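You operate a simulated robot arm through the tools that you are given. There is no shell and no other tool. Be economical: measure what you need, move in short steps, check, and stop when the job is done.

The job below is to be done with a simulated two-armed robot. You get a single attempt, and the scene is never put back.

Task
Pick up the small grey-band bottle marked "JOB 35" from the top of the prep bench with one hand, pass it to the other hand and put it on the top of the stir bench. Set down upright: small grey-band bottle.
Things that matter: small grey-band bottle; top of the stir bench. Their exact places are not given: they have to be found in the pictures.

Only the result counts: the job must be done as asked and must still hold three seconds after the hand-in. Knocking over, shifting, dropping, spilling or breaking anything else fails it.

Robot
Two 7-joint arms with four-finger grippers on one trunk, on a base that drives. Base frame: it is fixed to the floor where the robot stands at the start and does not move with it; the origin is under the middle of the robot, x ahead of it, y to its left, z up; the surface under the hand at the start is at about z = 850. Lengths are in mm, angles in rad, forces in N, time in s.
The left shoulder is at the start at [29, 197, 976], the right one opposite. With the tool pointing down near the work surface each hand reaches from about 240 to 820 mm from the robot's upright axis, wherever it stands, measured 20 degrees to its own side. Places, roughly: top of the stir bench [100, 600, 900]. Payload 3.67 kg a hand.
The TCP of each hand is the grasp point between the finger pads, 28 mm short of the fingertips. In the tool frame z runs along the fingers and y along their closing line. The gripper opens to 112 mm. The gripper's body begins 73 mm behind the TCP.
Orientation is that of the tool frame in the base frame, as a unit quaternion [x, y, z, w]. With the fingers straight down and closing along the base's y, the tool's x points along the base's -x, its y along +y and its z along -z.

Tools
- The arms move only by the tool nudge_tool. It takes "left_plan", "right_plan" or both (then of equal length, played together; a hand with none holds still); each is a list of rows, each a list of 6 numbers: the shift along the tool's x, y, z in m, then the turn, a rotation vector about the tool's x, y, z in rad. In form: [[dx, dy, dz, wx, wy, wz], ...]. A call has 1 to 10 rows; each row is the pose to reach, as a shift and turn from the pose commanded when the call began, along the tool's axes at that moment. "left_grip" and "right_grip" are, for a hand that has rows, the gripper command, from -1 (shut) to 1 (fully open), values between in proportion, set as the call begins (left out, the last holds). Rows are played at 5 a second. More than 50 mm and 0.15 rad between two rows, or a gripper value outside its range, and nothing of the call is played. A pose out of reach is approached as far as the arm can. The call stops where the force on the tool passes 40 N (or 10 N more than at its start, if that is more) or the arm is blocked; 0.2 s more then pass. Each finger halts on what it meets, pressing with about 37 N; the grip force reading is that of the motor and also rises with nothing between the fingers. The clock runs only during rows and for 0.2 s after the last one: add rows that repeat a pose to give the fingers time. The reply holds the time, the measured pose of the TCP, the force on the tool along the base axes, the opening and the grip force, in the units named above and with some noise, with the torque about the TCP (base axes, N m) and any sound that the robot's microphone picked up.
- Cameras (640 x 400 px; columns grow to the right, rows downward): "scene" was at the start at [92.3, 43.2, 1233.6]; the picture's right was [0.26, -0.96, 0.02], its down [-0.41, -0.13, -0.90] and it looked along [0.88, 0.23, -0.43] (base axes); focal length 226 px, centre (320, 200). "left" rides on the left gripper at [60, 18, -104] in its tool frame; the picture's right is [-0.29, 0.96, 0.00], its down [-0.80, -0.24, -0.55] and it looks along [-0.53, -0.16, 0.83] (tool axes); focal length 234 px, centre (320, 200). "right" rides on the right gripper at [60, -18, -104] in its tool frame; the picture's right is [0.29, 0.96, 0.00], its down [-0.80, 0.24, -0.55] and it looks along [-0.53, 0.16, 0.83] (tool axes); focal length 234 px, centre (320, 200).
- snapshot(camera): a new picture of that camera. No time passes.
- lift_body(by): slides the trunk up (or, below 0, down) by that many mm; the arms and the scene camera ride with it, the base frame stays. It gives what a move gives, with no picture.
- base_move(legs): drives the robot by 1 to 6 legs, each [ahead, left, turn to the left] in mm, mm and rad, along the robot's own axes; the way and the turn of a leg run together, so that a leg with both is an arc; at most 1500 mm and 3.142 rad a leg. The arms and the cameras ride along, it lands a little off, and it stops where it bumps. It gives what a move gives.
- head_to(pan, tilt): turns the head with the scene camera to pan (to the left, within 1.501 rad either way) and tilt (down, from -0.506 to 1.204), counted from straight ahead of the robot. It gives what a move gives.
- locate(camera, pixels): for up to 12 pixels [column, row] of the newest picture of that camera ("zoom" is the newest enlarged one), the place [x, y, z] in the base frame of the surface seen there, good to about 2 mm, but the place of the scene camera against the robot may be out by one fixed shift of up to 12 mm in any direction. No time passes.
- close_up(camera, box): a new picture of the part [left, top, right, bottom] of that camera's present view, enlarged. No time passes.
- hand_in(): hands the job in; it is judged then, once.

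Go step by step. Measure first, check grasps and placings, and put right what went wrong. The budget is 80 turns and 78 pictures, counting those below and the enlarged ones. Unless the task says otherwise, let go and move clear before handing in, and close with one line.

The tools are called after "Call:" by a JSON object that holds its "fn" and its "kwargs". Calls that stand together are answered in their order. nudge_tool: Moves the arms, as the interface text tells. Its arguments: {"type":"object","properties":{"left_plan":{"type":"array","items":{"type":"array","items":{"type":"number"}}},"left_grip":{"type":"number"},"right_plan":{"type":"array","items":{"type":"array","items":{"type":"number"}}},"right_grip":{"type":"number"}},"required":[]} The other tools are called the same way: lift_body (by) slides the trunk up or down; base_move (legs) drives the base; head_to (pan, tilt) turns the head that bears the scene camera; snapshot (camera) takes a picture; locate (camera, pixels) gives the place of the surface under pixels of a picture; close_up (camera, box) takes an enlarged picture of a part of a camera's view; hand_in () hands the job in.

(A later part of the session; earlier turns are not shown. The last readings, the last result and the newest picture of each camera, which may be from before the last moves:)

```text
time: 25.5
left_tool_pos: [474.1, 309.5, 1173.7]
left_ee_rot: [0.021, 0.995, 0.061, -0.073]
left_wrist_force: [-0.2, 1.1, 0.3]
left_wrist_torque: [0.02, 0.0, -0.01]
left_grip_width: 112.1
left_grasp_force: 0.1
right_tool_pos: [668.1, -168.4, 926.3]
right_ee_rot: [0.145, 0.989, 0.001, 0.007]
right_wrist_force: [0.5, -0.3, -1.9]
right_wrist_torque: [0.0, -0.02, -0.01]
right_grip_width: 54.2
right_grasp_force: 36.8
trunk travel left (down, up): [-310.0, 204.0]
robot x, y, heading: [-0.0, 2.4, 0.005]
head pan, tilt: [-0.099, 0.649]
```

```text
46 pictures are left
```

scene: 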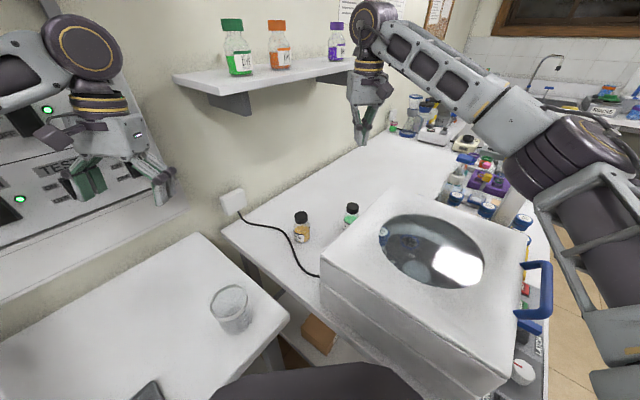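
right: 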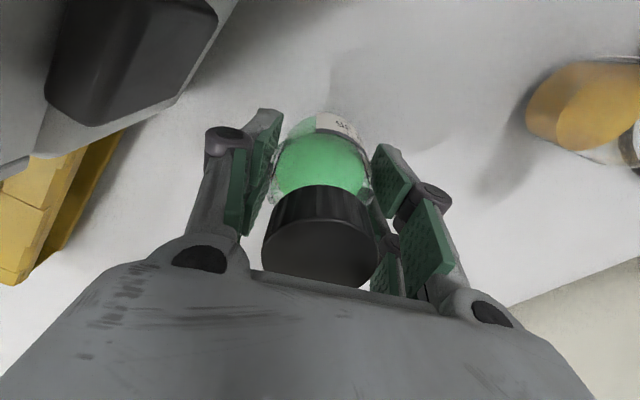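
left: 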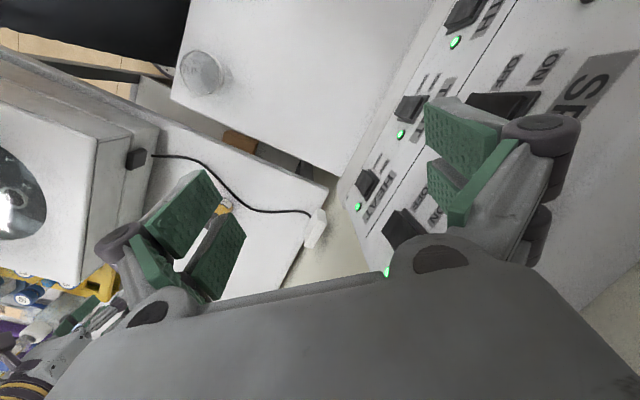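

The bottle holds (−1.9 N weight, width 54.2). Lifting clear of the bath.

Call:
{"fn": "nudge_tool", "kwargs": {"right_plan": [[0, 0, -0.03, 0, 0, 0], [0, 0, -0.065, 0, 0, 0], [0, 0, -0.1, 0, 0, 0], [0, 0, -0.135, 0, 0, 0], [0, 0, -0.17, 0, 0, 0], [0, 0, -0.21, 0, 0, 0], [0, 0, -0.25, 0, 0, 0], [0, 0, -0.27, 0, 0, 0]]}}

Call:
{"fn": "snapshot", "kwargs": {"camera": "scene"}}

```text
time: 27.3
left_tool_pos: [473.6, 308.8, 1173.3]
left_ee_rot: [0.021, 0.995, 0.06, -0.073]
left_wrist_force: [0.3, 0.2, 0.5]
left_wrist_torque: [0.01, 0.02, 0.0]
left_grip_width: 111.8
left_grasp_force: 0.2
right_tool_pos: [665.2, -168.1, 1197.9]
right_ee_rot: [0.144, 0.99, 0.002, 0.007]
right_wrist_force: [0.0, -0.3, -1.7]
right_wrist_torque: [0.0, 0.03, 0.01]
right_grip_width: 54.3
right_grasp_force: 37.1
trunk travel left (down, up): [-310.0, 204.0]
robot x, y, heading: [-1.1, 1.8, 0.006]
head pan, tilt: [-0.099, 0.649]
```

```text
45 pictures are left
```

scene: 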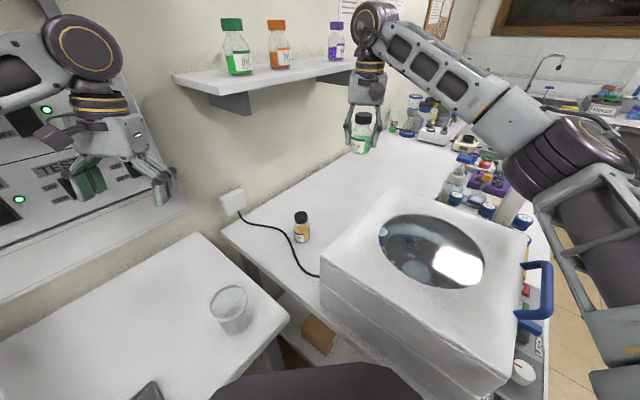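

The bottle is in hand above the bath. I'll carry it to the handover place at about (520,40,1198), yawing the right hand by +62° so that its closing line points toward the left hand.

Call:
{"fn": "nudge_tool", "kwargs": {"right_plan": [[0.025, 0.0196, 0, 0, 0, -0.135], [0.05, 0.039, 0, 0, 0, -0.27], [0.075, 0.059, 0, 0, 0, -0.405], [0.0995, 0.0785, 0, 0, 0, -0.54], [0.124, 0.098, 0, 0, 0, -0.675], [0.149, 0.118, 0, 0, 0, -0.81], [0.174, 0.137, 0, 0, 0, -0.945], [0.199, 0.157, 0, 0, 0, -1.08], [0.199, 0.157, 0, 0, 0, -1.08]]}}

Call:
{"fn": "head_to", "kwargs": {"pan": 0.35, "tilt": 0.5}}

Call:
{"fn": "snapshot", "kwargs": {"camera": "scene"}}

Call:
{"fn": "snapshot", "kwargs": {"camera": "left"}}

```text
time: 29.3
left_tool_pos: [472.9, 307.5, 1173.8]
left_ee_rot: [0.022, 0.995, 0.061, -0.073]
left_wrist_force: [0.4, 0.4, 0.0]
left_wrist_torque: [0.03, 0.03, 0.03]
left_grip_width: 112.1
left_grasp_force: 0.0
right_tool_pos: [520.7, 40.2, 1194.6]
right_ee_rot: [-0.386, 0.923, -0.003, 0.006]
right_wrist_force: [-0.2, 0.1, -2.1]
right_wrist_torque: [0.04, 0.02, 0.0]
right_grip_width: 54.4
right_grasp_force: 37.0
trunk travel left (down, up): [-310.0, 204.0]
robot x, y, heading: [-3.5, 0.5, 0.008]
head pan, tilt: [-0.099, 0.649]
```

```text
time: 30.2
left_tool_pos: [472.7, 308.6, 1174.4]
left_ee_rot: [0.021, 0.995, 0.06, -0.073]
left_wrist_force: [0.5, -0.7, -0.1]
left_wrist_torque: [0.02, 0.01, -0.01]
left_grip_width: 112.4
left_grasp_force: 0.1
right_tool_pos: [521.3, 41.3, 1194.4]
right_ee_rot: [-0.384, 0.923, -0.003, 0.007]
right_wrist_force: [0.5, -0.1, -2.1]
right_wrist_torque: [0.0, -0.03, -0.02]
right_grip_width: 54.3
right_grasp_force: 36.6
trunk travel left (down, up): [-310.0, 204.0]
robot x, y, heading: [-0.5, 2.7, 0.008]
head pan, tilt: [0.351, 0.499]
```

```text
44 pictures are left
```

scene: 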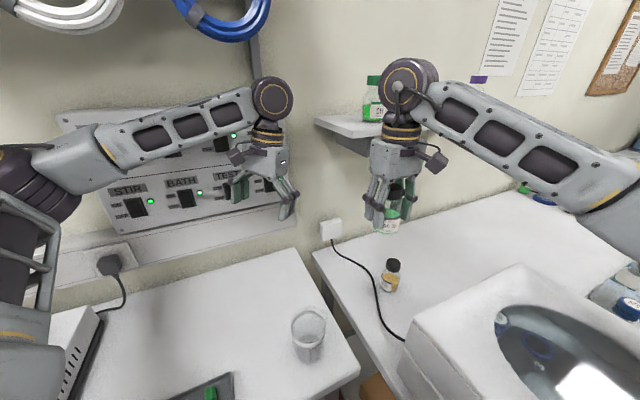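

```text
43 pictures are left
```

left: 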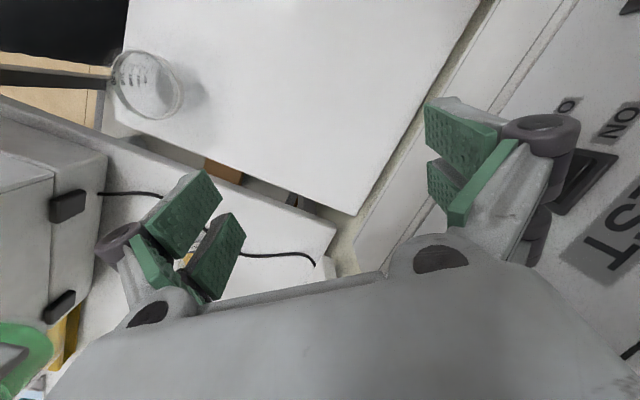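

The bottle is held upright at (521,41), bottom z ≈1141. The hose rings hang at z ≥1484 above, so I'll lower the trunk 100 mm to keep the left elbow clear while it reorients.

Call:
{"fn": "lift_body", "kwargs": {"by": -100}}

Call:
{"fn": "snapshot", "kwargs": {"camera": "scene"}}

```text
time: 31.6
left_tool_pos: [473.9, 308.3, 1074.7]
left_ee_rot: [0.022, 0.995, 0.061, -0.072]
left_wrist_force: [-0.4, -0.3, 0.5]
left_wrist_torque: [0.03, -0.06, 0.03]
left_grip_width: 112.0
left_grasp_force: 0.1
right_tool_pos: [520.7, 41.8, 1096.1]
right_ee_rot: [-0.384, 0.923, -0.003, 0.006]
right_wrist_force: [-0.5, -0.7, -1.8]
right_wrist_torque: [0.02, -0.04, 0.01]
right_grip_width: 54.3
right_grasp_force: 37.2
trunk travel left (down, up): [-210.0, 304.0]
robot x, y, heading: [-0.5, -1.8, 0.01]
head pan, tilt: [0.351, 0.499]
```

```text
42 pictures are left
```

scene: 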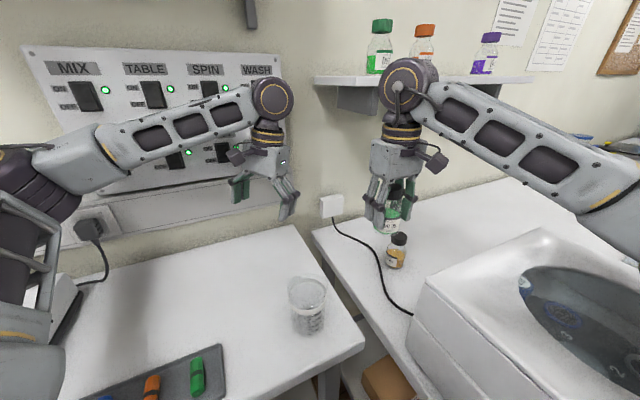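

Path looks clear. I'll turn the left hand to a 35° downward side approach and bring it to a pregrasp about 100 mm off the bottle, fully open.

Call:
{"fn": "nudge_tool", "kwargs": {"left_plan": [[0.002, -0.0193, -0.008, 0.0413, -0.1097, 0.0665], [0.0041, -0.0385, -0.016, 0.0825, -0.2194, 0.1329], [0.0062, -0.0578, -0.0239, 0.1238, -0.3291, 0.1994], [0.0083, -0.077, -0.0319, 0.165, -0.4388, 0.2658], [0.0104, -0.0963, -0.0399, 0.2063, -0.5485, 0.3323], [0.0124, -0.1156, -0.0479, 0.2475, -0.6582, 0.3988], [0.0145, -0.1348, -0.0559, 0.2888, -0.7679, 0.4652], [0.0166, -0.1541, -0.0638, 0.33, -0.8776, 0.5317], [0.0186, -0.1733, -0.0718, 0.3713, -0.9873, 0.5981], [0.0207, -0.1926, -0.0798, 0.4125, -1.097, 0.6646]], "left_grip": 1}}

Call:
{"fn": "snapshot", "kwargs": {"camera": "scene"}}

Call:
{"fn": "snapshot", "kwargs": {"camera": "left"}}

```text
time: 33.8
left_tool_pos: [455.0, 109.3, 1134.1]
left_ee_rot: [0.34, 0.82, -0.176, 0.426]
left_wrist_force: [-0.3, -0.1, -0.7]
left_wrist_torque: [0.0, -0.01, 0.03]
left_grip_width: 112.1
left_grasp_force: 0.0
right_tool_pos: [520.6, 42.1, 1095.7]
right_ee_rot: [-0.385, 0.923, -0.003, 0.005]
right_wrist_force: [-0.1, 0.4, -3.0]
right_wrist_torque: [0.02, 0.0, -0.03]
right_grip_width: 54.3
right_grasp_force: 36.9
trunk travel left (down, up): [-210.0, 304.0]
robot x, y, heading: [1.4, 3.5, 0.008]
head pan, tilt: [0.351, 0.499]
```

```text
41 pictures are left
```

scene: 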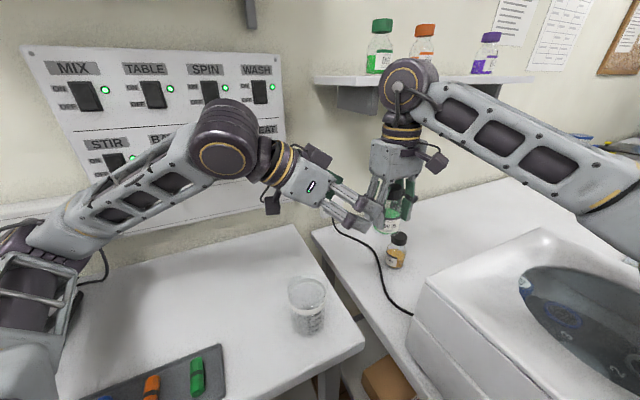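

```text
40 pictures are left
```

left: 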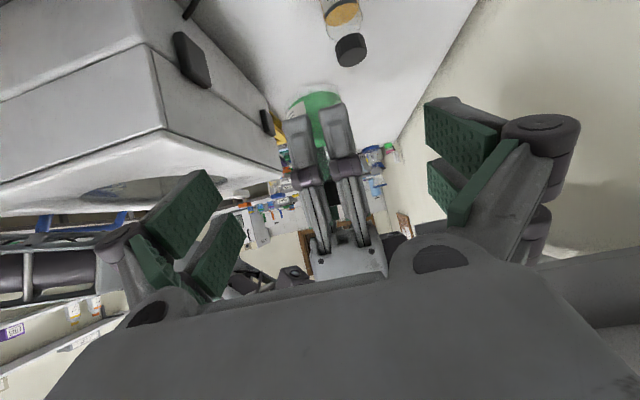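

The left hand reached the pregrasp, and in its view the right fingers (320,150) and green bottle (315,105) lie centred between its open fingers. I'll measure the bottle in this view.

Call:
{"fn": "close_up", "kwargs": {"camera": "left", "box": [240, 60, 400, 160]}}

Call:
{"fn": "locate", "kwargs": {"camera": "left", "pixels": [[292, 104], [315, 97], [338, 98], [305, 95], [335, 108], [345, 125], [300, 185], [345, 165]]}}

```text
4.00 times, centred on (320, 110) of left
```

zoom: 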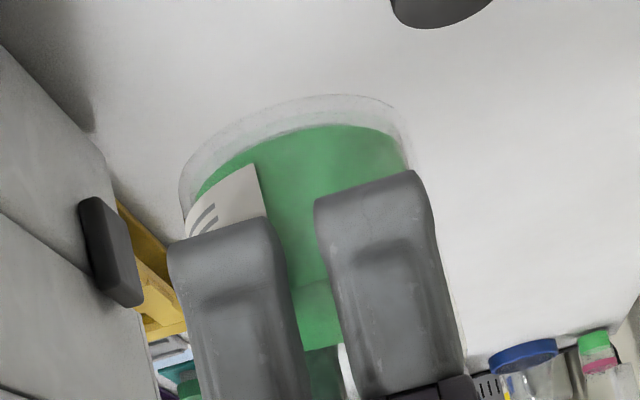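

```text
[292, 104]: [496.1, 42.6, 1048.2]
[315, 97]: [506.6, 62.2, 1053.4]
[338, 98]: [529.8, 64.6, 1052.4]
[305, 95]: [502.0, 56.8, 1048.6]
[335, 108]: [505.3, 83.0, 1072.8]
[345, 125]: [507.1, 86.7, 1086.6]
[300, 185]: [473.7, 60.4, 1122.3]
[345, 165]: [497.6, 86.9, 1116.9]
```

The fingers turn out to be double-pronged, ~±22 mm wide. So I'll take the bottle a bit higher (left TCP 42 mm above its bottom). The bottle is laterally centred within ~1 mm. Advancing 65 mm first.

Call:
{"fn": "nudge_tool", "kwargs": {"left_plan": [[-0.0064, -0.001, 0.0, 0, 0, 0], [-0.0064, -0.001, 0.025, 0, 0, 0], [-0.0064, -0.001, 0.05, 0, 0, 0], [-0.0064, -0.001, 0.065, 0, 0, 0], [-0.0064, -0.001, 0.065, 0, 0, 0]]}}

Call:
{"fn": "snapshot", "kwargs": {"camera": "left"}}

Call:
{"fn": "close_up", "kwargs": {"camera": "scene", "box": [240, 120, 480, 270]}}

```text
time: 35.0
left_tool_pos: [493.4, 67.4, 1101.0]
left_ee_rot: [0.339, 0.82, -0.176, 0.425]
left_wrist_force: [0.5, -0.1, 0.1]
left_wrist_torque: [-0.01, 0.0, -0.01]
left_grip_width: 112.0
left_grasp_force: 0.0
right_tool_pos: [521.9, 41.2, 1094.3]
right_ee_rot: [-0.384, 0.923, -0.003, 0.006]
right_wrist_force: [-1.5, 0.5, -2.2]
right_wrist_torque: [0.01, -0.04, -0.01]
right_grip_width: 54.3
right_grasp_force: 37.2
trunk travel left (down, up): [-210.0, 304.0]
robot x, y, heading: [1.9, -2.1, 0.007]
head pan, tilt: [0.351, 0.499]
```

```text
38 pictures are left
```

left: 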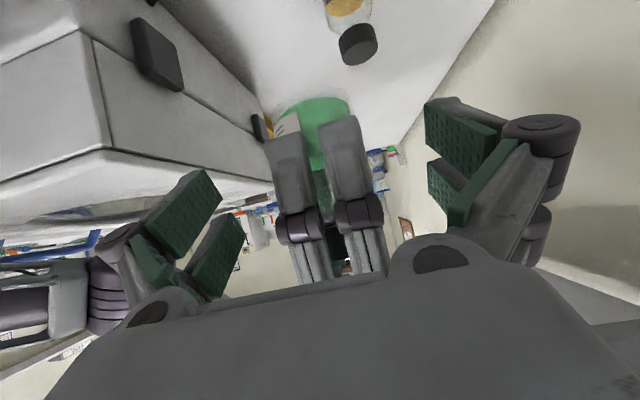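

```text
2.67 times, centred on (360, 195) of scene
```

zoom: 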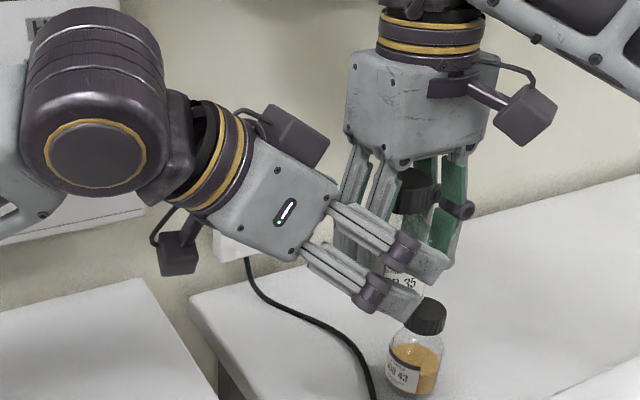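

The upper side of the left gripper carries a dark box (zoom (295,135)) that may near the right palm. I'll measure it before advancing.

Call:
{"fn": "locate", "kwargs": {"camera": "zoom", "pixels": [[300, 125], [322, 160], [285, 115], [265, 150], [180, 250], [352, 90], [352, 140], [380, 100], [525, 115], [335, 190], [303, 260], [400, 245]]}}

```text
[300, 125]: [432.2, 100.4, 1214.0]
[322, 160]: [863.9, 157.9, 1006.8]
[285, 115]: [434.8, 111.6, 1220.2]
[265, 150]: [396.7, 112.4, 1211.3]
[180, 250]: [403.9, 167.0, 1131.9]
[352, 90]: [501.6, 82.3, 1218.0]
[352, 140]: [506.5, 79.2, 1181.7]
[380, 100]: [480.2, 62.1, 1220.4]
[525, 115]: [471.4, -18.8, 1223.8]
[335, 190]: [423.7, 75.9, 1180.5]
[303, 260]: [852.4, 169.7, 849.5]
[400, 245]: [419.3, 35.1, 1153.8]
```

The upper box will end ≥15 mm short of the right palm, so I can advance the last 29 mm in small rows.

Call:
{"fn": "nudge_tool", "kwargs": {"left_plan": [[0, 0.0007, 0.01, 0, 0, 0], [0, 0.0007, 0.02, 0, 0, 0], [-0.0005, 0.0007, 0.029, 0, 0, 0], [-0.0005, 0.0007, 0.029, 0, 0, 0]]}}

Call:
{"fn": "snapshot", "kwargs": {"camera": "left"}}

Call:
{"fn": "close_up", "kwargs": {"camera": "scene", "box": [240, 120, 480, 270]}}

```text
time: 36.0
left_tool_pos: [511.5, 51.4, 1086.0]
left_ee_rot: [0.34, 0.82, -0.176, 0.426]
left_wrist_force: [-0.1, -0.1, -0.3]
left_wrist_torque: [0.0, -0.01, 0.0]
left_grip_width: 112.0
left_grasp_force: 0.0
right_tool_pos: [521.0, 41.8, 1095.2]
right_ee_rot: [-0.385, 0.923, -0.003, 0.007]
right_wrist_force: [0.3, -0.7, -2.2]
right_wrist_torque: [0.01, -0.04, -0.03]
right_grip_width: 54.4
right_grasp_force: 36.4
trunk travel left (down, up): [-210.0, 304.0]
robot x, y, heading: [1.2, 2.2, 0.01]
head pan, tilt: [0.351, 0.499]
```

```text
36 pictures are left
```

left: 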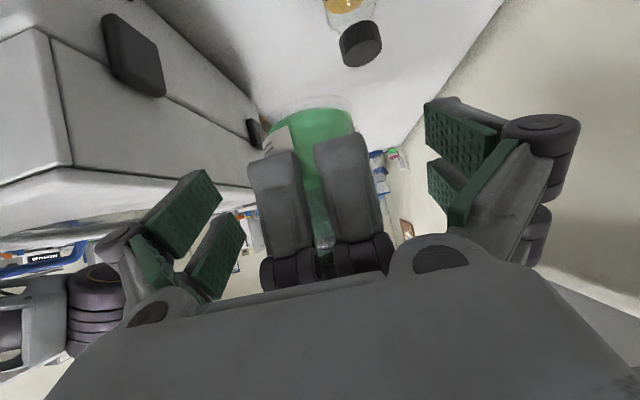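

```text
2.67 times, centred on (360, 195) of scene
```

zoom: 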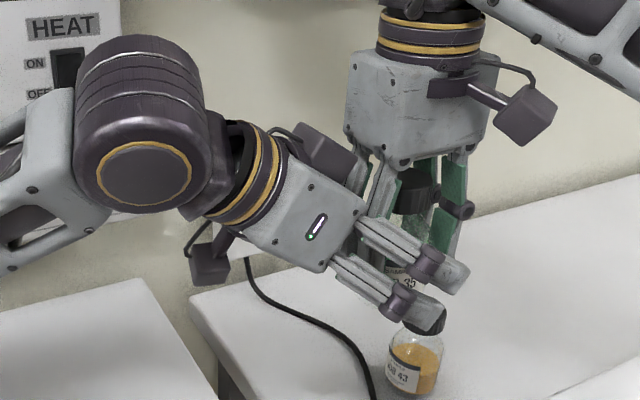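

Left fingers straddle both the bottle and the right near finger. Closing the left gripper.

Call:
{"fn": "nudge_tool", "kwargs": {"left_plan": [[0, 0, 0, 0, 0, 0], [0, 0, 0, 0, 0, 0], [0, 0, 0, 0, 0, 0], [0, 0, 0, 0, 0, 0], [0, 0, 0, 0, 0, 0]], "left_grip": -1}}

Call:
{"fn": "snapshot", "kwargs": {"camera": "left"}}

Call:
{"fn": "close_up", "kwargs": {"camera": "scene", "box": [240, 120, 480, 270]}}

```text
time: 37.2
left_tool_pos: [511.4, 51.3, 1085.1]
left_ee_rot: [0.34, 0.82, -0.176, 0.425]
left_wrist_force: [0.6, 1.2, 0.3]
left_wrist_torque: [-0.02, 0.07, -0.21]
left_grip_width: 54.8
left_grasp_force: 37.1
right_tool_pos: [520.7, 42.0, 1095.8]
right_ee_rot: [-0.384, 0.923, -0.003, 0.006]
right_wrist_force: [-1.0, -0.6, -2.6]
right_wrist_torque: [-0.02, -0.06, 0.23]
right_grip_width: 54.6
right_grasp_force: 36.9
trunk travel left (down, up): [-210.0, 304.0]
robot x, y, heading: [-2.8, -4.6, 0.003]
head pan, tilt: [0.351, 0.499]
```

```text
34 pictures are left
```

left: 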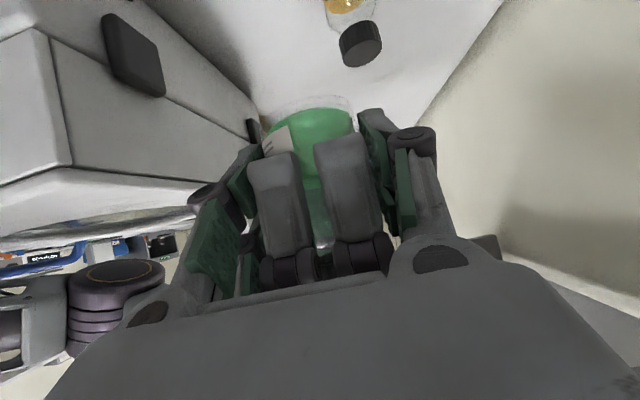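

```text
2.67 times, centred on (360, 195) of scene
```

zoom: 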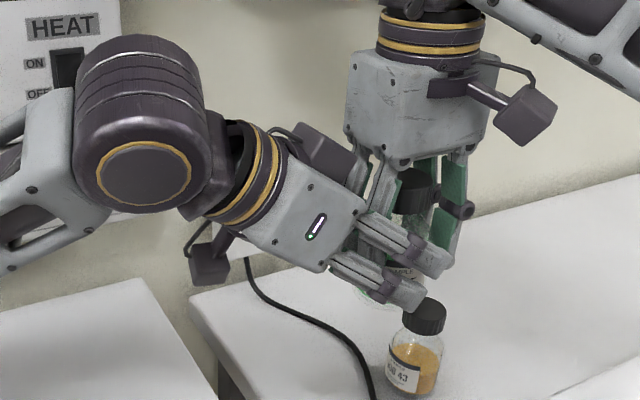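

Left grip reads 54.8 mm, the bottle's diameter, with hardly any torque. I'll open the right only to ~66 mm, since more would push its finger into the left palm, and watch the load transfer.

Call:
{"fn": "nudge_tool", "kwargs": {"right_plan": [[0, 0, 0, 0, 0, 0], [0, 0, 0, 0, 0, 0], [0, 0, 0, 0, 0, 0]], "right_grip": 0.18}}

Call:
{"fn": "snapshot", "kwargs": {"camera": "left"}}

Call:
{"fn": "snapshot", "kwargs": {"camera": "right"}}

```text
time: 38.0
left_tool_pos: [511.5, 50.5, 1085.7]
left_ee_rot: [0.339, 0.82, -0.177, 0.426]
left_wrist_force: [-0.2, 0.5, -0.1]
left_wrist_torque: [0.04, 0.07, 0.02]
left_grip_width: 54.8
left_grasp_force: 36.9
right_tool_pos: [521.1, 42.4, 1096.1]
right_ee_rot: [-0.384, 0.923, -0.003, 0.007]
right_wrist_force: [0.9, 0.3, 0.2]
right_wrist_torque: [-0.01, 0.0, 0.03]
right_grip_width: 66.3
right_grasp_force: 0.1
trunk travel left (down, up): [-210.0, 304.0]
robot x, y, heading: [-3.7, 1.6, 0.005]
head pan, tilt: [0.351, 0.499]
```

```text
32 pictures are left
```

left: 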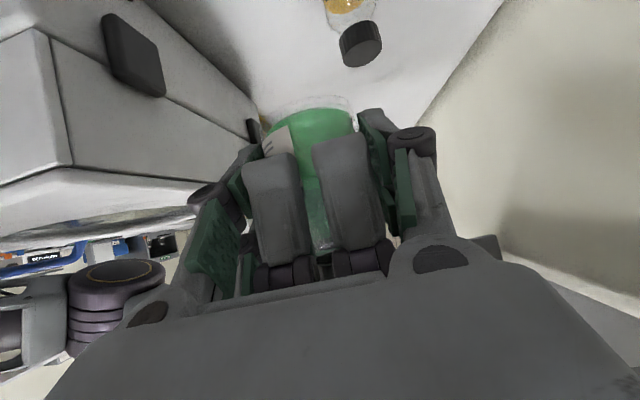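

```text
31 pictures are left
```

right: 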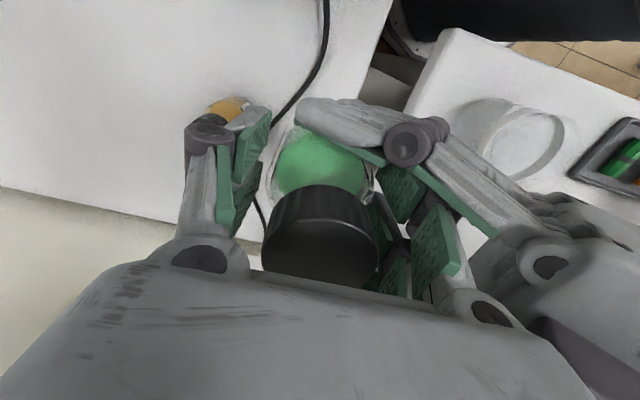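

The bottle stays in the left grip and the right is free all round. Raising the right hand slowly.

Call:
{"fn": "nudge_tool", "kwargs": {"right_plan": [[0, 0, -0.01, 0, 0, 0], [0, 0, -0.02, 0, 0, 0], [0, 0, -0.035, 0, 0, 0], [0, 0, -0.05, 0, 0, 0], [0, 0, -0.07, 0, 0, 0], [0, 0, -0.09, 0, 0, 0], [0, 0, -0.12, 0, 0, 0], [0, 0, -0.15, 0, 0, 0]]}}

Call:
{"fn": "snapshot", "kwargs": {"camera": "scene"}}

Call:
{"fn": "snapshot", "kwargs": {"camera": "right"}}

```text
time: 39.8
left_tool_pos: [510.6, 52.6, 1086.2]
left_ee_rot: [0.34, 0.819, -0.176, 0.427]
left_wrist_force: [0.1, 0.5, -0.7]
left_wrist_torque: [0.03, 0.03, -0.01]
left_grip_width: 55.0
left_grasp_force: 36.7
right_tool_pos: [515.9, 41.0, 1245.5]
right_ee_rot: [-0.384, 0.923, -0.003, 0.006]
right_wrist_force: [-0.2, 0.5, -0.1]
right_wrist_torque: [-0.01, -0.05, -0.01]
right_grip_width: 66.1
right_grasp_force: 0.1
trunk travel left (down, up): [-210.0, 304.0]
robot x, y, heading: [-5.6, 1.0, 0.007]
head pan, tilt: [0.351, 0.499]
```

```text
30 pictures are left
```

scene: 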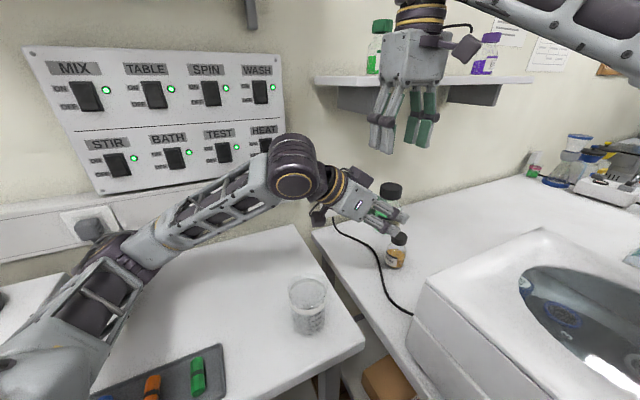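

```text
29 pictures are left
```

right: 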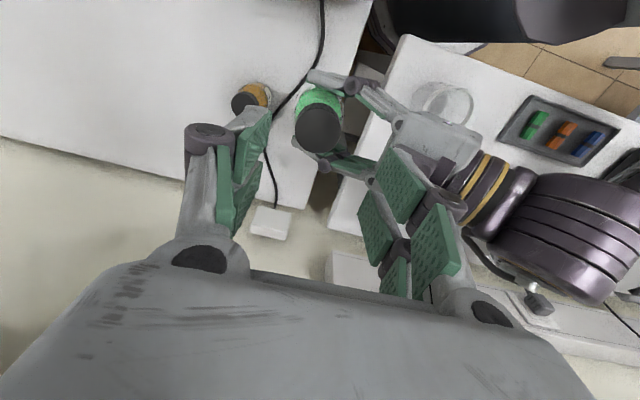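

The handover worked: the bottle hangs in the left hand alone. I'll measure the stir bench, beaker and tray in the right view, then move the right arm away.

Call:
{"fn": "locate", "kwargs": {"camera": "right", "pixels": [[420, 100], [472, 105], [445, 85], [510, 130], [568, 175], [395, 140], [335, 215], [405, 40], [450, 152], [500, 180], [320, 130]]}}

Call:
{"fn": "nudge_tool", "kwargs": {"right_plan": [[0.029, -0.0246, 0, 0, 0, 0], [0.058, -0.049, 0, 0, 0, 0], [0.088, -0.074, 0, 0, 0, 0], [0.117, -0.098, 0, 0, 0, 0], [0.146, -0.123, 0, 0, 0, 0]]}}

Call:
{"fn": "snapshot", "kwargs": {"camera": "scene"}}

```text
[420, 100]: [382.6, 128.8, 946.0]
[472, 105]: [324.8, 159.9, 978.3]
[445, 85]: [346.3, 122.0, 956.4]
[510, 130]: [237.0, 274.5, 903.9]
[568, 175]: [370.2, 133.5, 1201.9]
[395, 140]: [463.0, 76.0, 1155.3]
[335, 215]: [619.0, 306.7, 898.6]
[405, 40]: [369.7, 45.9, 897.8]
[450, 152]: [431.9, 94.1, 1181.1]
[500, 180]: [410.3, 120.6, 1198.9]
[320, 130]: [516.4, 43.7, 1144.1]
```

```text
time: 41.0
left_tool_pos: [510.5, 50.2, 1085.5]
left_ee_rot: [0.339, 0.82, -0.175, 0.426]
left_wrist_force: [0.9, 0.1, 0.9]
left_wrist_torque: [0.05, 0.03, 0.02]
left_grip_width: 54.8
left_grasp_force: 37.0
right_tool_pos: [502.1, -150.4, 1245.7]
right_ee_rot: [-0.385, 0.923, -0.003, 0.007]
right_wrist_force: [0.0, -0.8, 0.2]
right_wrist_torque: [0.06, -0.01, -0.01]
right_grip_width: 66.0
right_grasp_force: 0.1
trunk travel left (down, up): [-210.0, 304.0]
robot x, y, heading: [-2.1, 1.4, 0.01]
head pan, tilt: [0.351, 0.499]
```

```text
28 pictures are left
```

scene: 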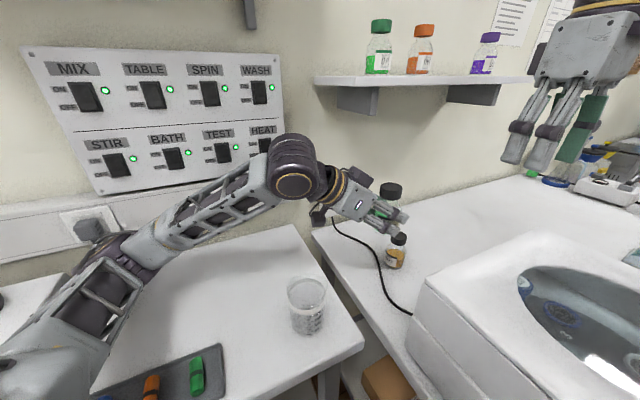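

The bench top is z ≈898.5, with the beaker near (350,145). I plan to set down at about (470,250). I'll check how high the left forearm and elbow are over the bench, as they will drop with the hand.

Call:
{"fn": "locate", "kwargs": {"camera": "scene", "pixels": [[270, 205], [215, 232], [170, 252], [130, 295], [100, 380], [90, 330], [20, 335], [155, 375], [295, 187], [185, 262], [120, 255]]}}

Call:
{"fn": "head_to", "kwargs": {"pan": 1.1, "tilt": 0.7}}

Call:
{"fn": "snapshot", "kwargs": {"camera": "scene"}}

```text
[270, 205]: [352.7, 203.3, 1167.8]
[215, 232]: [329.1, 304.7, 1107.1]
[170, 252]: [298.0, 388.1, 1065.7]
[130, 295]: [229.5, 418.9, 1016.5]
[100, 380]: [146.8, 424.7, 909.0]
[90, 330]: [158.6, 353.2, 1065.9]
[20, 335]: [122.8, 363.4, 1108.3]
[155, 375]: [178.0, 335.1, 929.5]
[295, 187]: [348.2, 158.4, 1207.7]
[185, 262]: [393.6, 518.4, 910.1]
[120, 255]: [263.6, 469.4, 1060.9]
```

```text
time: 42.1
left_tool_pos: [510.0, 51.4, 1086.2]
left_ee_rot: [0.34, 0.82, -0.177, 0.426]
left_wrist_force: [0.2, 0.0, 0.3]
left_wrist_torque: [0.03, -0.01, -0.05]
left_grip_width: 54.9
left_grasp_force: 36.8
right_tool_pos: [502.3, -149.0, 1245.1]
right_ee_rot: [-0.385, 0.923, -0.004, 0.006]
right_wrist_force: [-0.3, -0.5, 0.2]
right_wrist_torque: [0.01, -0.03, 0.01]
right_grip_width: 66.1
right_grasp_force: 0.1
trunk travel left (down, up): [-210.0, 304.0]
robot x, y, heading: [-3.2, 4.0, 0.001]
head pan, tilt: [1.1, 0.7]
```

```text
27 pictures are left
```

scene: 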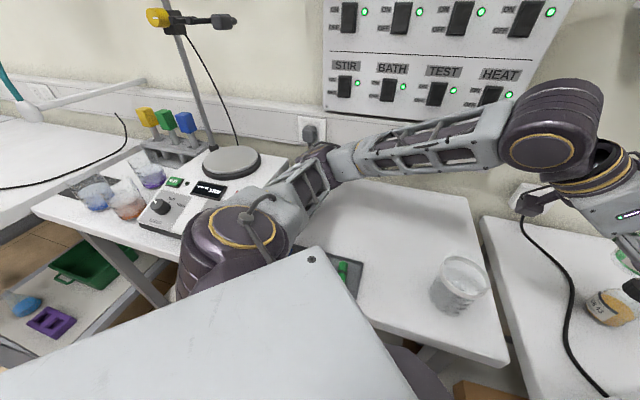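

The elbow (around (263,469), underside z ~1005) sits close to the stirrer and its tall stand, so I must see where those are.

Call:
{"fn": "locate", "kwargs": {"camera": "scene", "pixels": [[232, 160], [260, 165], [205, 110], [183, 35], [225, 20], [155, 18], [175, 205], [150, 225], [205, 185], [310, 130], [350, 270], [240, 230]]}}

```text
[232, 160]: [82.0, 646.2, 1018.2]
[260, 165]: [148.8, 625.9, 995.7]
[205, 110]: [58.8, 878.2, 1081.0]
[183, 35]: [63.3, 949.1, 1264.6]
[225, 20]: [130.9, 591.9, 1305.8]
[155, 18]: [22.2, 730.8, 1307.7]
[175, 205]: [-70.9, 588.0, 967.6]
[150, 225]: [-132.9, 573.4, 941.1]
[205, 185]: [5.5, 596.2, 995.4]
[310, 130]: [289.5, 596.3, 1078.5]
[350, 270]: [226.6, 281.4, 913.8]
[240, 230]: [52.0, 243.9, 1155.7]
```

The stirrer is at y ≥573, up to z ~1010, with a clamp at z ~1300. To keep the elbow away, I'll raise the trunk 100 mm and back the base off ~250 mm so the arm works more extended. First I'll look to both rear sides.

Call:
{"fn": "lift_body", "kwargs": {"by": 100}}

Call:
{"fn": "head_to", "kwargs": {"pan": 1.5, "tilt": 0.5}}

Call:
{"fn": "snapshot", "kwargs": {"camera": "scene"}}

Call:
{"fn": "head_to", "kwargs": {"pan": -1.5, "tilt": 0.6}}

Call:
{"fn": "snapshot", "kwargs": {"camera": "scene"}}

```text
time: 43.4
left_tool_pos: [511.2, 52.0, 1184.1]
left_ee_rot: [0.34, 0.82, -0.176, 0.426]
left_wrist_force: [0.5, 0.0, -2.8]
left_wrist_torque: [0.04, 0.01, 0.03]
left_grip_width: 54.7
left_grasp_force: 36.6
right_tool_pos: [503.2, -148.7, 1344.3]
right_ee_rot: [-0.385, 0.923, -0.003, 0.006]
right_wrist_force: [0.9, -0.3, -0.7]
right_wrist_torque: [-0.03, 0.0, 0.01]
right_grip_width: 66.3
right_grasp_force: 0.0
trunk travel left (down, up): [-310.0, 204.0]
robot x, y, heading: [0.2, -1.2, 0.008]
head pan, tilt: [1.1, 0.7]
```

```text
time: 44.3
left_tool_pos: [510.2, 50.9, 1184.7]
left_ee_rot: [0.341, 0.819, -0.177, 0.426]
left_wrist_force: [0.9, 0.7, -2.9]
left_wrist_torque: [0.02, 0.0, 0.02]
left_grip_width: 54.7
left_grasp_force: 37.7
right_tool_pos: [502.1, -148.3, 1344.5]
right_ee_rot: [-0.384, 0.923, -0.003, 0.006]
right_wrist_force: [1.2, 0.3, -0.4]
right_wrist_torque: [-0.03, 0.01, 0.02]
right_grip_width: 66.3
right_grasp_force: 0.1
trunk travel left (down, up): [-310.0, 204.0]
robot x, y, heading: [-0.7, 1.8, 0.009]
head pan, tilt: [1.499, 0.499]
```

```text
26 pictures are left
```

scene: 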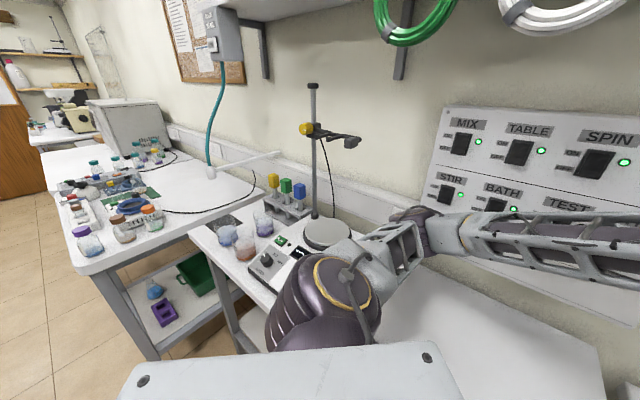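

```text
time: 46.9
left_tool_pos: [509.8, 52.8, 1184.6]
left_ee_rot: [0.34, 0.82, -0.177, 0.426]
left_wrist_force: [-0.1, -0.6, -2.5]
left_wrist_torque: [0.06, 0.03, -0.02]
left_grip_width: 55.2
left_grasp_force: 36.2
right_tool_pos: [503.6, -149.1, 1343.9]
right_ee_rot: [-0.385, 0.923, -0.003, 0.007]
right_wrist_force: [0.4, 0.0, 0.4]
right_wrist_torque: [0.0, 0.0, 0.01]
right_grip_width: 66.3
right_grasp_force: 0.1
trunk travel left (down, up): [-310.0, 204.0]
robot x, y, heading: [-0.6, -1.9, 0.009]
head pan, tilt: [-1.499, 0.6]
```

```text
25 pictures are left
```

scene: 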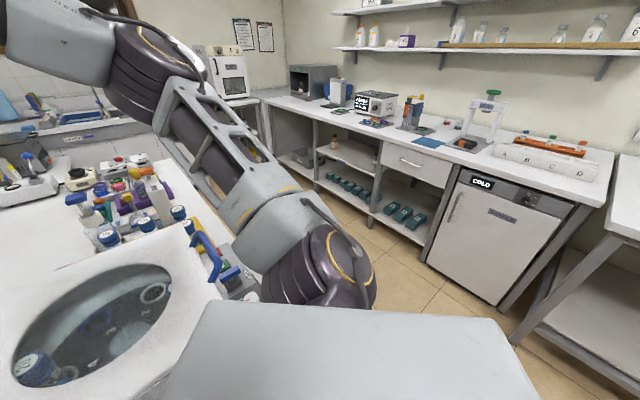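

Call:
{"fn": "locate", "kwargs": {"camera": "scene", "pixels": [[620, 225], [530, 330], [610, 160], [400, 150], [345, 280], [200, 380], [430, 320]]}}

```text
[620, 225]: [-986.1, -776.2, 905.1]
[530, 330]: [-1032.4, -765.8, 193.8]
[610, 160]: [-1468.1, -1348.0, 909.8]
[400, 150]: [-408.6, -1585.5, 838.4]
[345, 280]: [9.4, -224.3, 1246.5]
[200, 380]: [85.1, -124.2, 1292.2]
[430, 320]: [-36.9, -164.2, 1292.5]
```

The rear bench is ~1 m behind, so backing 250 mm is safe.

Call:
{"fn": "base_move", "kwargs": {"legs": [[-250, 0, 0]]}}

Call:
{"fn": "head_to", "kwargs": {"pan": 0.6, "tilt": 0.6}}

Call:
{"fn": "snapshot", "kwargs": {"camera": "scene"}}

Call:
{"fn": "snapshot", "kwargs": {"camera": "left"}}

```text
time: 48.7
left_tool_pos: [262.8, 50.3, 1185.3]
left_ee_rot: [0.34, 0.82, -0.177, 0.426]
left_wrist_force: [0.0, 0.6, -2.6]
left_wrist_torque: [0.03, 0.0, -0.01]
left_grip_width: 54.7
left_grasp_force: 37.0
right_tool_pos: [254.4, -151.0, 1345.1]
right_ee_rot: [-0.385, 0.923, -0.003, 0.007]
right_wrist_force: [0.1, -0.3, 0.9]
right_wrist_torque: [0.0, -0.04, 0.02]
right_grip_width: 66.1
right_grasp_force: 0.1
trunk travel left (down, up): [-310.0, 204.0]
robot x, y, heading: [-249.2, -1.9, 0.008]
head pan, tilt: [-1.499, 0.6]
```

```text
time: 50.7
left_tool_pos: [261.9, 49.5, 1184.8]
left_ee_rot: [0.339, 0.82, -0.176, 0.426]
left_wrist_force: [0.3, 0.5, -1.9]
left_wrist_torque: [0.0, 0.03, 0.01]
left_grip_width: 54.8
left_grasp_force: 37.0
right_tool_pos: [253.4, -151.3, 1344.5]
right_ee_rot: [-0.384, 0.923, -0.003, 0.007]
right_wrist_force: [-0.2, 0.3, 0.4]
right_wrist_torque: [0.01, 0.03, 0.0]
right_grip_width: 66.0
right_grasp_force: 0.0
trunk travel left (down, up): [-310.0, 204.0]
robot x, y, heading: [-251.9, 0.7, -0.004]
head pan, tilt: [0.6, 0.6]
```

```text
24 pictures are left
```

scene: 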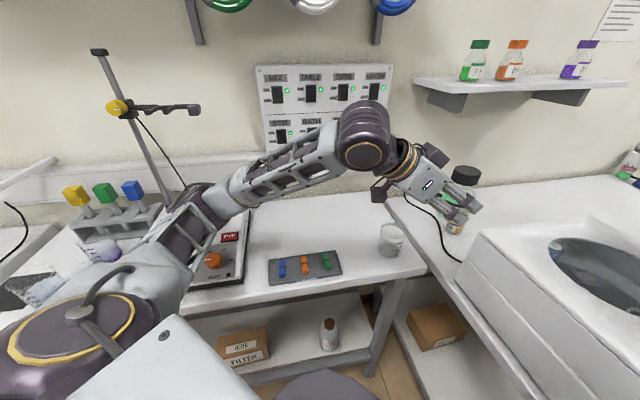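

```text
23 pictures are left
```

left: 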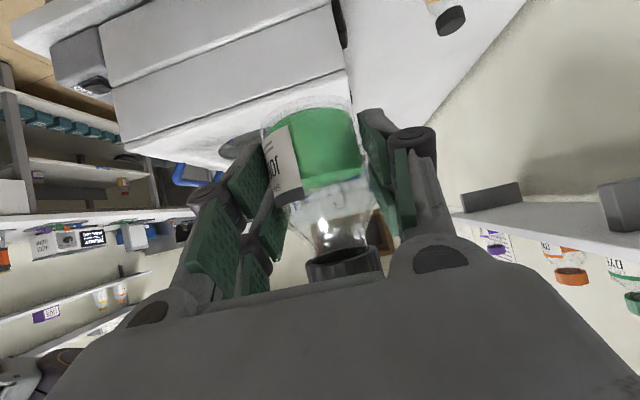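

The bottle hangs upright in the left hand. Now I'll translate at this height, 271 mm, to above the set-down place (470,225).

Call:
{"fn": "nudge_tool", "kwargs": {"left_plan": [[-0.0007, 0.034, 0.001, 0, 0, 0], [-0.0015, 0.068, 0.002, 0, 0, 0], [-0.0022, 0.102, 0.003, 0, 0, 0], [-0.003, 0.136, 0.004, 0, 0, 0], [-0.0037, 0.17, 0.005, 0, 0, 0], [-0.0045, 0.204, 0.006, 0, 0, 0], [-0.0052, 0.238, 0.007, 0, 0, 0], [-0.0059, 0.271, 0.0084, 0, 0, 0]]}}

Call:
{"fn": "snapshot", "kwargs": {"camera": "scene"}}

Call:
{"fn": "snapshot", "kwargs": {"camera": "left"}}

```text
time: 52.5
left_tool_pos: [461.9, 236.0, 1184.4]
left_ee_rot: [0.34, 0.82, -0.177, 0.425]
left_wrist_force: [0.2, 0.4, -2.1]
left_wrist_torque: [0.02, -0.01, -0.02]
left_grip_width: 54.6
left_grasp_force: 37.0
right_tool_pos: [255.6, -150.6, 1345.0]
right_ee_rot: [-0.385, 0.923, -0.003, 0.007]
right_wrist_force: [-0.3, -0.8, 0.4]
right_wrist_torque: [-0.03, 0.0, 0.0]
right_grip_width: 66.1
right_grasp_force: 0.0
trunk travel left (down, up): [-310.0, 204.0]
robot x, y, heading: [-252.2, -0.1, 0.007]
head pan, tilt: [0.6, 0.6]
```

```text
22 pictures are left
```

scene: 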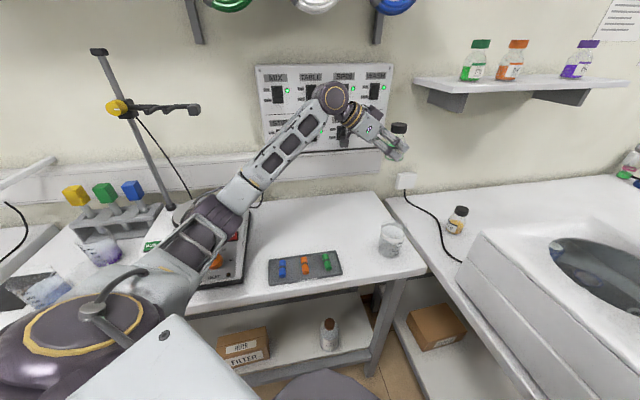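

```text
21 pictures are left
```

left: 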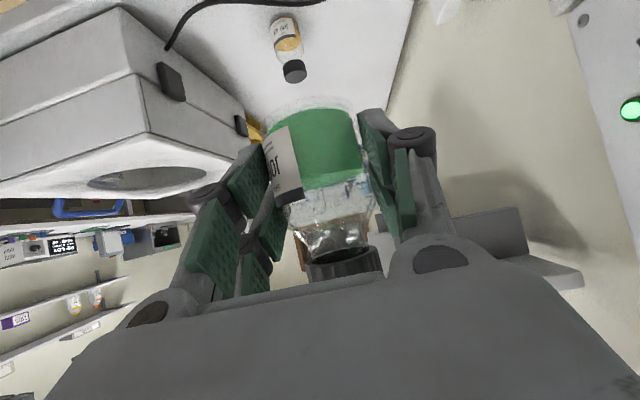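

The hand is above the target. I'll check the elbow's underside against the stirrer before lowering, as the forearm seems near it at (220,220).

Call:
{"fn": "locate", "kwargs": {"camera": "scene", "pixels": [[225, 225], [245, 210], [200, 260], [180, 295], [270, 170], [225, 205], [215, 262], [240, 240], [190, 205], [400, 130], [230, 265], [180, 235]]}}

Call:
{"fn": "close_up", "kwargs": {"camera": "scene", "box": [100, 120, 440, 330]}}

```text
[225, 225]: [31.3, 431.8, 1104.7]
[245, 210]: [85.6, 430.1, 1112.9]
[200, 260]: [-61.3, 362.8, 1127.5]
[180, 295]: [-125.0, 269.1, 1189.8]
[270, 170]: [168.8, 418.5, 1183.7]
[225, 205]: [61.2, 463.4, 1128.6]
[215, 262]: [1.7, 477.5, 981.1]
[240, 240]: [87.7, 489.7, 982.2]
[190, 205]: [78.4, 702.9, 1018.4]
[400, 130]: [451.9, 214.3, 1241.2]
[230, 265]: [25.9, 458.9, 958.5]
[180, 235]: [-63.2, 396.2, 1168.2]
```

```text
1.88 times, centred on (270, 225) of scene
```

zoom: 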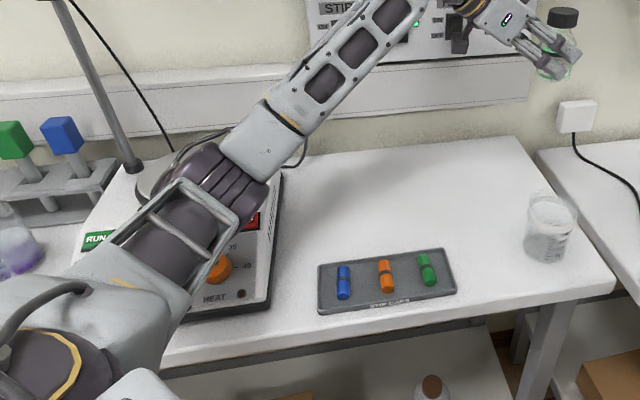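

The elbow is over the stirrer's front corner with ~120 mm clearance. I'll alternate small hand-down moves with trunk lifts so the elbow stays up: first the hand down 90 mm.

Call:
{"fn": "nudge_tool", "kwargs": {"left_plan": [[0.0246, 0, 0.0172, 0, 0, 0], [0.0491, 0, 0.0344, 0, 0, 0], [0.0737, 0, 0.0517, 0, 0, 0]]}}

Call:
{"fn": "snapshot", "kwargs": {"camera": "scene"}}

Call:
{"fn": "locate", "kwargs": {"camera": "scene", "pixels": [[225, 225], [245, 210], [235, 217], [225, 205], [230, 232], [220, 240], [210, 240]]}}

```text
time: 53.5
left_tool_pos: [457.8, 212.6, 1113.1]
left_ee_rot: [0.348, 0.813, -0.17, 0.434]
left_wrist_force: [0.1, 0.6, -3.2]
left_wrist_torque: [0.04, -0.02, 0.04]
left_grip_width: 54.6
left_grasp_force: 37.2
right_tool_pos: [245.4, -174.0, 1345.9]
right_ee_rot: [-0.382, 0.924, 0.003, 0.012]
right_wrist_force: [-0.3, 0.3, 0.4]
right_wrist_torque: [0.0, -0.05, -0.01]
right_grip_width: 66.1
right_grasp_force: 0.0
trunk travel left (down, up): [-310.0, 204.0]
robot x, y, heading: [-254.3, -4.2, 0.002]
head pan, tilt: [0.6, 0.6]
stopped in row 3 (left hand): the arm was blocked; the commanded pose is now the measured one
```

```text
19 pictures are left
```

scene: 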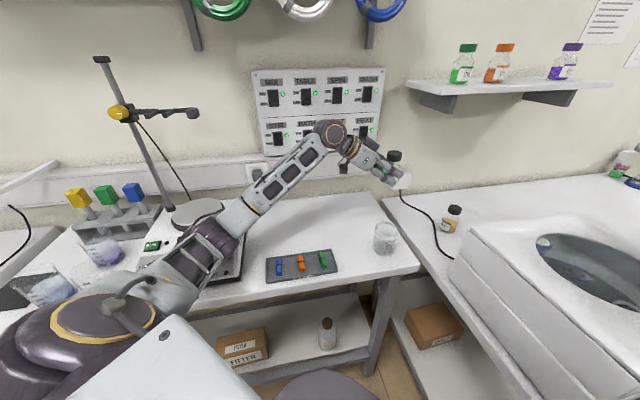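

```text
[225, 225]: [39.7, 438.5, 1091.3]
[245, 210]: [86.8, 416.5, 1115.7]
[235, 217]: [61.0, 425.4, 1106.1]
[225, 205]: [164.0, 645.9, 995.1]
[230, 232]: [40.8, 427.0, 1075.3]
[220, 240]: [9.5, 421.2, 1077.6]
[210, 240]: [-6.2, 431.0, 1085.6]
```

The move was blocked and the robot's body gave a little; the bottle is still held (54.6 mm). I'll look closely at what the left arm touched around the elbow.

Call:
{"fn": "close_up", "kwargs": {"camera": "scene", "box": [100, 180, 300, 305]}}

Call:
{"fn": "head_to", "kwargs": {"pan": 1.1, "tilt": 0.9}}

Call:
{"fn": "snapshot", "kwargs": {"camera": "scene"}}

```text
3.20 times, centred on (200, 242) of scene
```

zoom: 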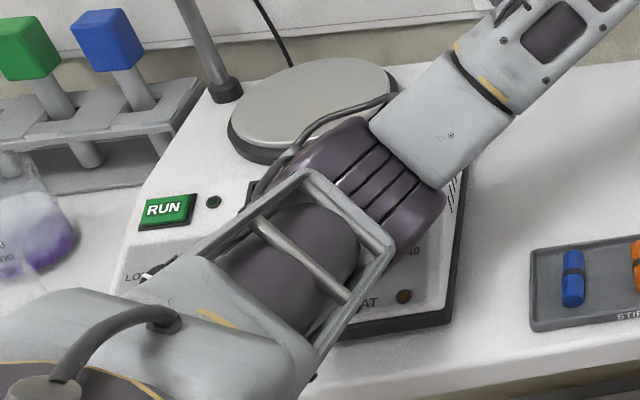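

```text
time: 54.5
left_tool_pos: [458.6, 211.5, 1109.2]
left_ee_rot: [0.347, 0.815, -0.17, 0.431]
left_wrist_force: [-0.3, 0.1, -1.9]
left_wrist_torque: [0.01, 0.01, 0.0]
left_grip_width: 54.9
left_grasp_force: 37.1
right_tool_pos: [247.5, -175.4, 1345.9]
right_ee_rot: [-0.383, 0.924, 0.003, 0.012]
right_wrist_force: [0.4, 0.0, -0.1]
right_wrist_torque: [0.0, 0.02, 0.04]
right_grip_width: 66.3
right_grasp_force: 0.0
trunk travel left (down, up): [-310.0, 204.0]
robot x, y, heading: [-249.0, -4.8, 0.001]
head pan, tilt: [1.1, 0.901]
```

```text
17 pictures are left
```

scene: 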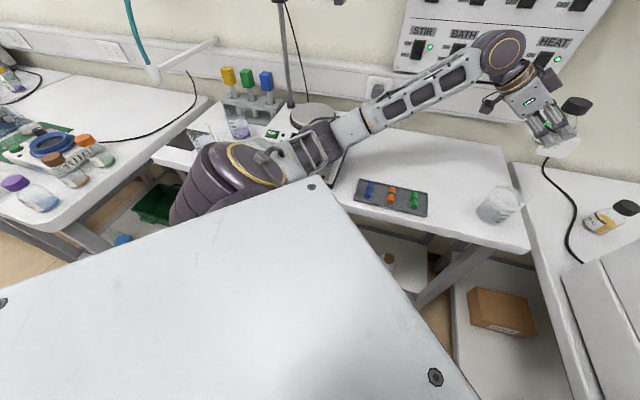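

The thick elbow underside likely rested on the stirrer's top. I'll lift the trunk to break contact, then shift the base right so that the elbow stays off the stirrer altogether.

Call:
{"fn": "lift_body", "kwargs": {"by": 100}}

Call:
{"fn": "base_move", "kwargs": {"legs": [[50, -150, 0]]}}

Call:
{"fn": "snapshot", "kwargs": {"camera": "scene"}}

```text
time: 55.8
left_tool_pos: [462.2, 227.7, 1199.1]
left_ee_rot: [0.343, 0.816, -0.178, 0.43]
left_wrist_force: [-0.6, 0.2, -2.1]
left_wrist_torque: [0.03, 0.03, 0.04]
left_grip_width: 54.3
left_grasp_force: 36.7
right_tool_pos: [253.7, -154.1, 1443.5]
right_ee_rot: [-0.384, 0.923, -0.003, 0.005]
right_wrist_force: [0.0, 0.4, 0.4]
right_wrist_torque: [0.05, -0.02, 0.0]
right_grip_width: 66.1
right_grasp_force: 0.1
trunk travel left (down, up): [-410.0, 104.0]
robot x, y, heading: [-250.3, -0.6, 0.003]
head pan, tilt: [1.1, 0.901]
```

```text
time: 57.2
left_tool_pos: [511.8, 83.8, 1199.4]
left_ee_rot: [0.342, 0.816, -0.178, 0.431]
left_wrist_force: [-0.4, 0.7, -3.0]
left_wrist_torque: [0.0, 0.02, 0.01]
left_grip_width: 54.5
left_grasp_force: 37.0
right_tool_pos: [301.9, -299.2, 1444.6]
right_ee_rot: [-0.384, 0.924, -0.005, 0.006]
right_wrist_force: [-0.7, -0.1, -0.1]
right_wrist_torque: [0.0, 0.0, -0.03]
right_grip_width: 66.0
right_grasp_force: 0.0
trunk travel left (down, up): [-410.0, 104.0]
robot x, y, heading: [-202.8, -147.1, 0.006]
head pan, tilt: [1.1, 0.901]
```

```text
16 pictures are left
```

scene: 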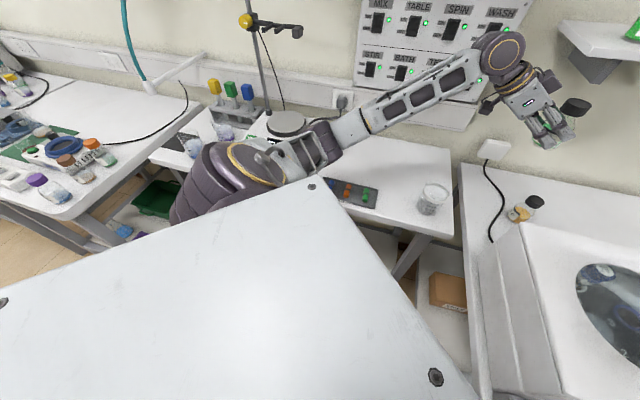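

The arm is free and everything looks as before; the elbow is now away from the stirrer. I'll move the hand over the set-down place and lower part-way (110 mm).

Call:
{"fn": "nudge_tool", "kwargs": {"left_plan": [[0.0162, 0.0139, -0.0235, 0, 0, 0], [0.0324, 0.0278, -0.0471, 0, 0, 0], [0.0486, 0.0416, -0.0706, 0, 0, 0], [0.0648, 0.0555, -0.0942, 0, 0, 0], [0.081, 0.0694, -0.1177, 0, 0, 0], [0.1113, 0.0692, -0.097, 0, 0, 0], [0.1415, 0.0691, -0.0762, 0, 0, 0], [0.1718, 0.0689, -0.0555, 0, 0, 0]]}}

Call:
{"fn": "head_to", "kwargs": {"pan": 0.75, "tilt": 0.65}}

Call:
{"fn": "snapshot", "kwargs": {"camera": "scene"}}

```text
time: 59.0
left_tool_pos: [461.5, 233.0, 1088.1]
left_ee_rot: [0.341, 0.816, -0.177, 0.431]
left_wrist_force: [0.7, 0.4, -2.6]
left_wrist_torque: [0.02, 0.03, -0.03]
left_grip_width: 54.7
left_grasp_force: 36.7
right_tool_pos: [302.6, -300.6, 1443.9]
right_ee_rot: [-0.384, 0.924, -0.003, 0.006]
right_wrist_force: [0.5, 0.4, -0.2]
right_wrist_torque: [-0.01, 0.01, -0.03]
right_grip_width: 66.2
right_grasp_force: 0.0
trunk travel left (down, up): [-410.0, 104.0]
robot x, y, heading: [-199.2, -146.5, -0.003]
head pan, tilt: [1.1, 0.901]
```

```text
time: 59.8
left_tool_pos: [460.8, 232.4, 1089.1]
left_ee_rot: [0.341, 0.817, -0.176, 0.43]
left_wrist_force: [-0.5, -0.3, -1.6]
left_wrist_torque: [0.01, 0.0, 0.01]
left_grip_width: 54.8
left_grasp_force: 37.0
right_tool_pos: [302.5, -301.6, 1445.6]
right_ee_rot: [-0.384, 0.923, -0.004, 0.006]
right_wrist_force: [0.4, 0.3, 0.6]
right_wrist_torque: [-0.02, 0.07, -0.02]
right_grip_width: 66.3
right_grasp_force: 0.0
trunk travel left (down, up): [-410.0, 104.0]
robot x, y, heading: [-200.5, -147.7, 0.002]
head pan, tilt: [0.75, 0.649]
```

```text
15 pictures are left
```

scene: 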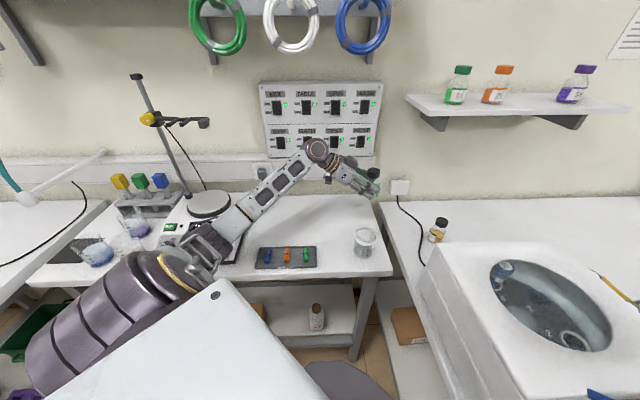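

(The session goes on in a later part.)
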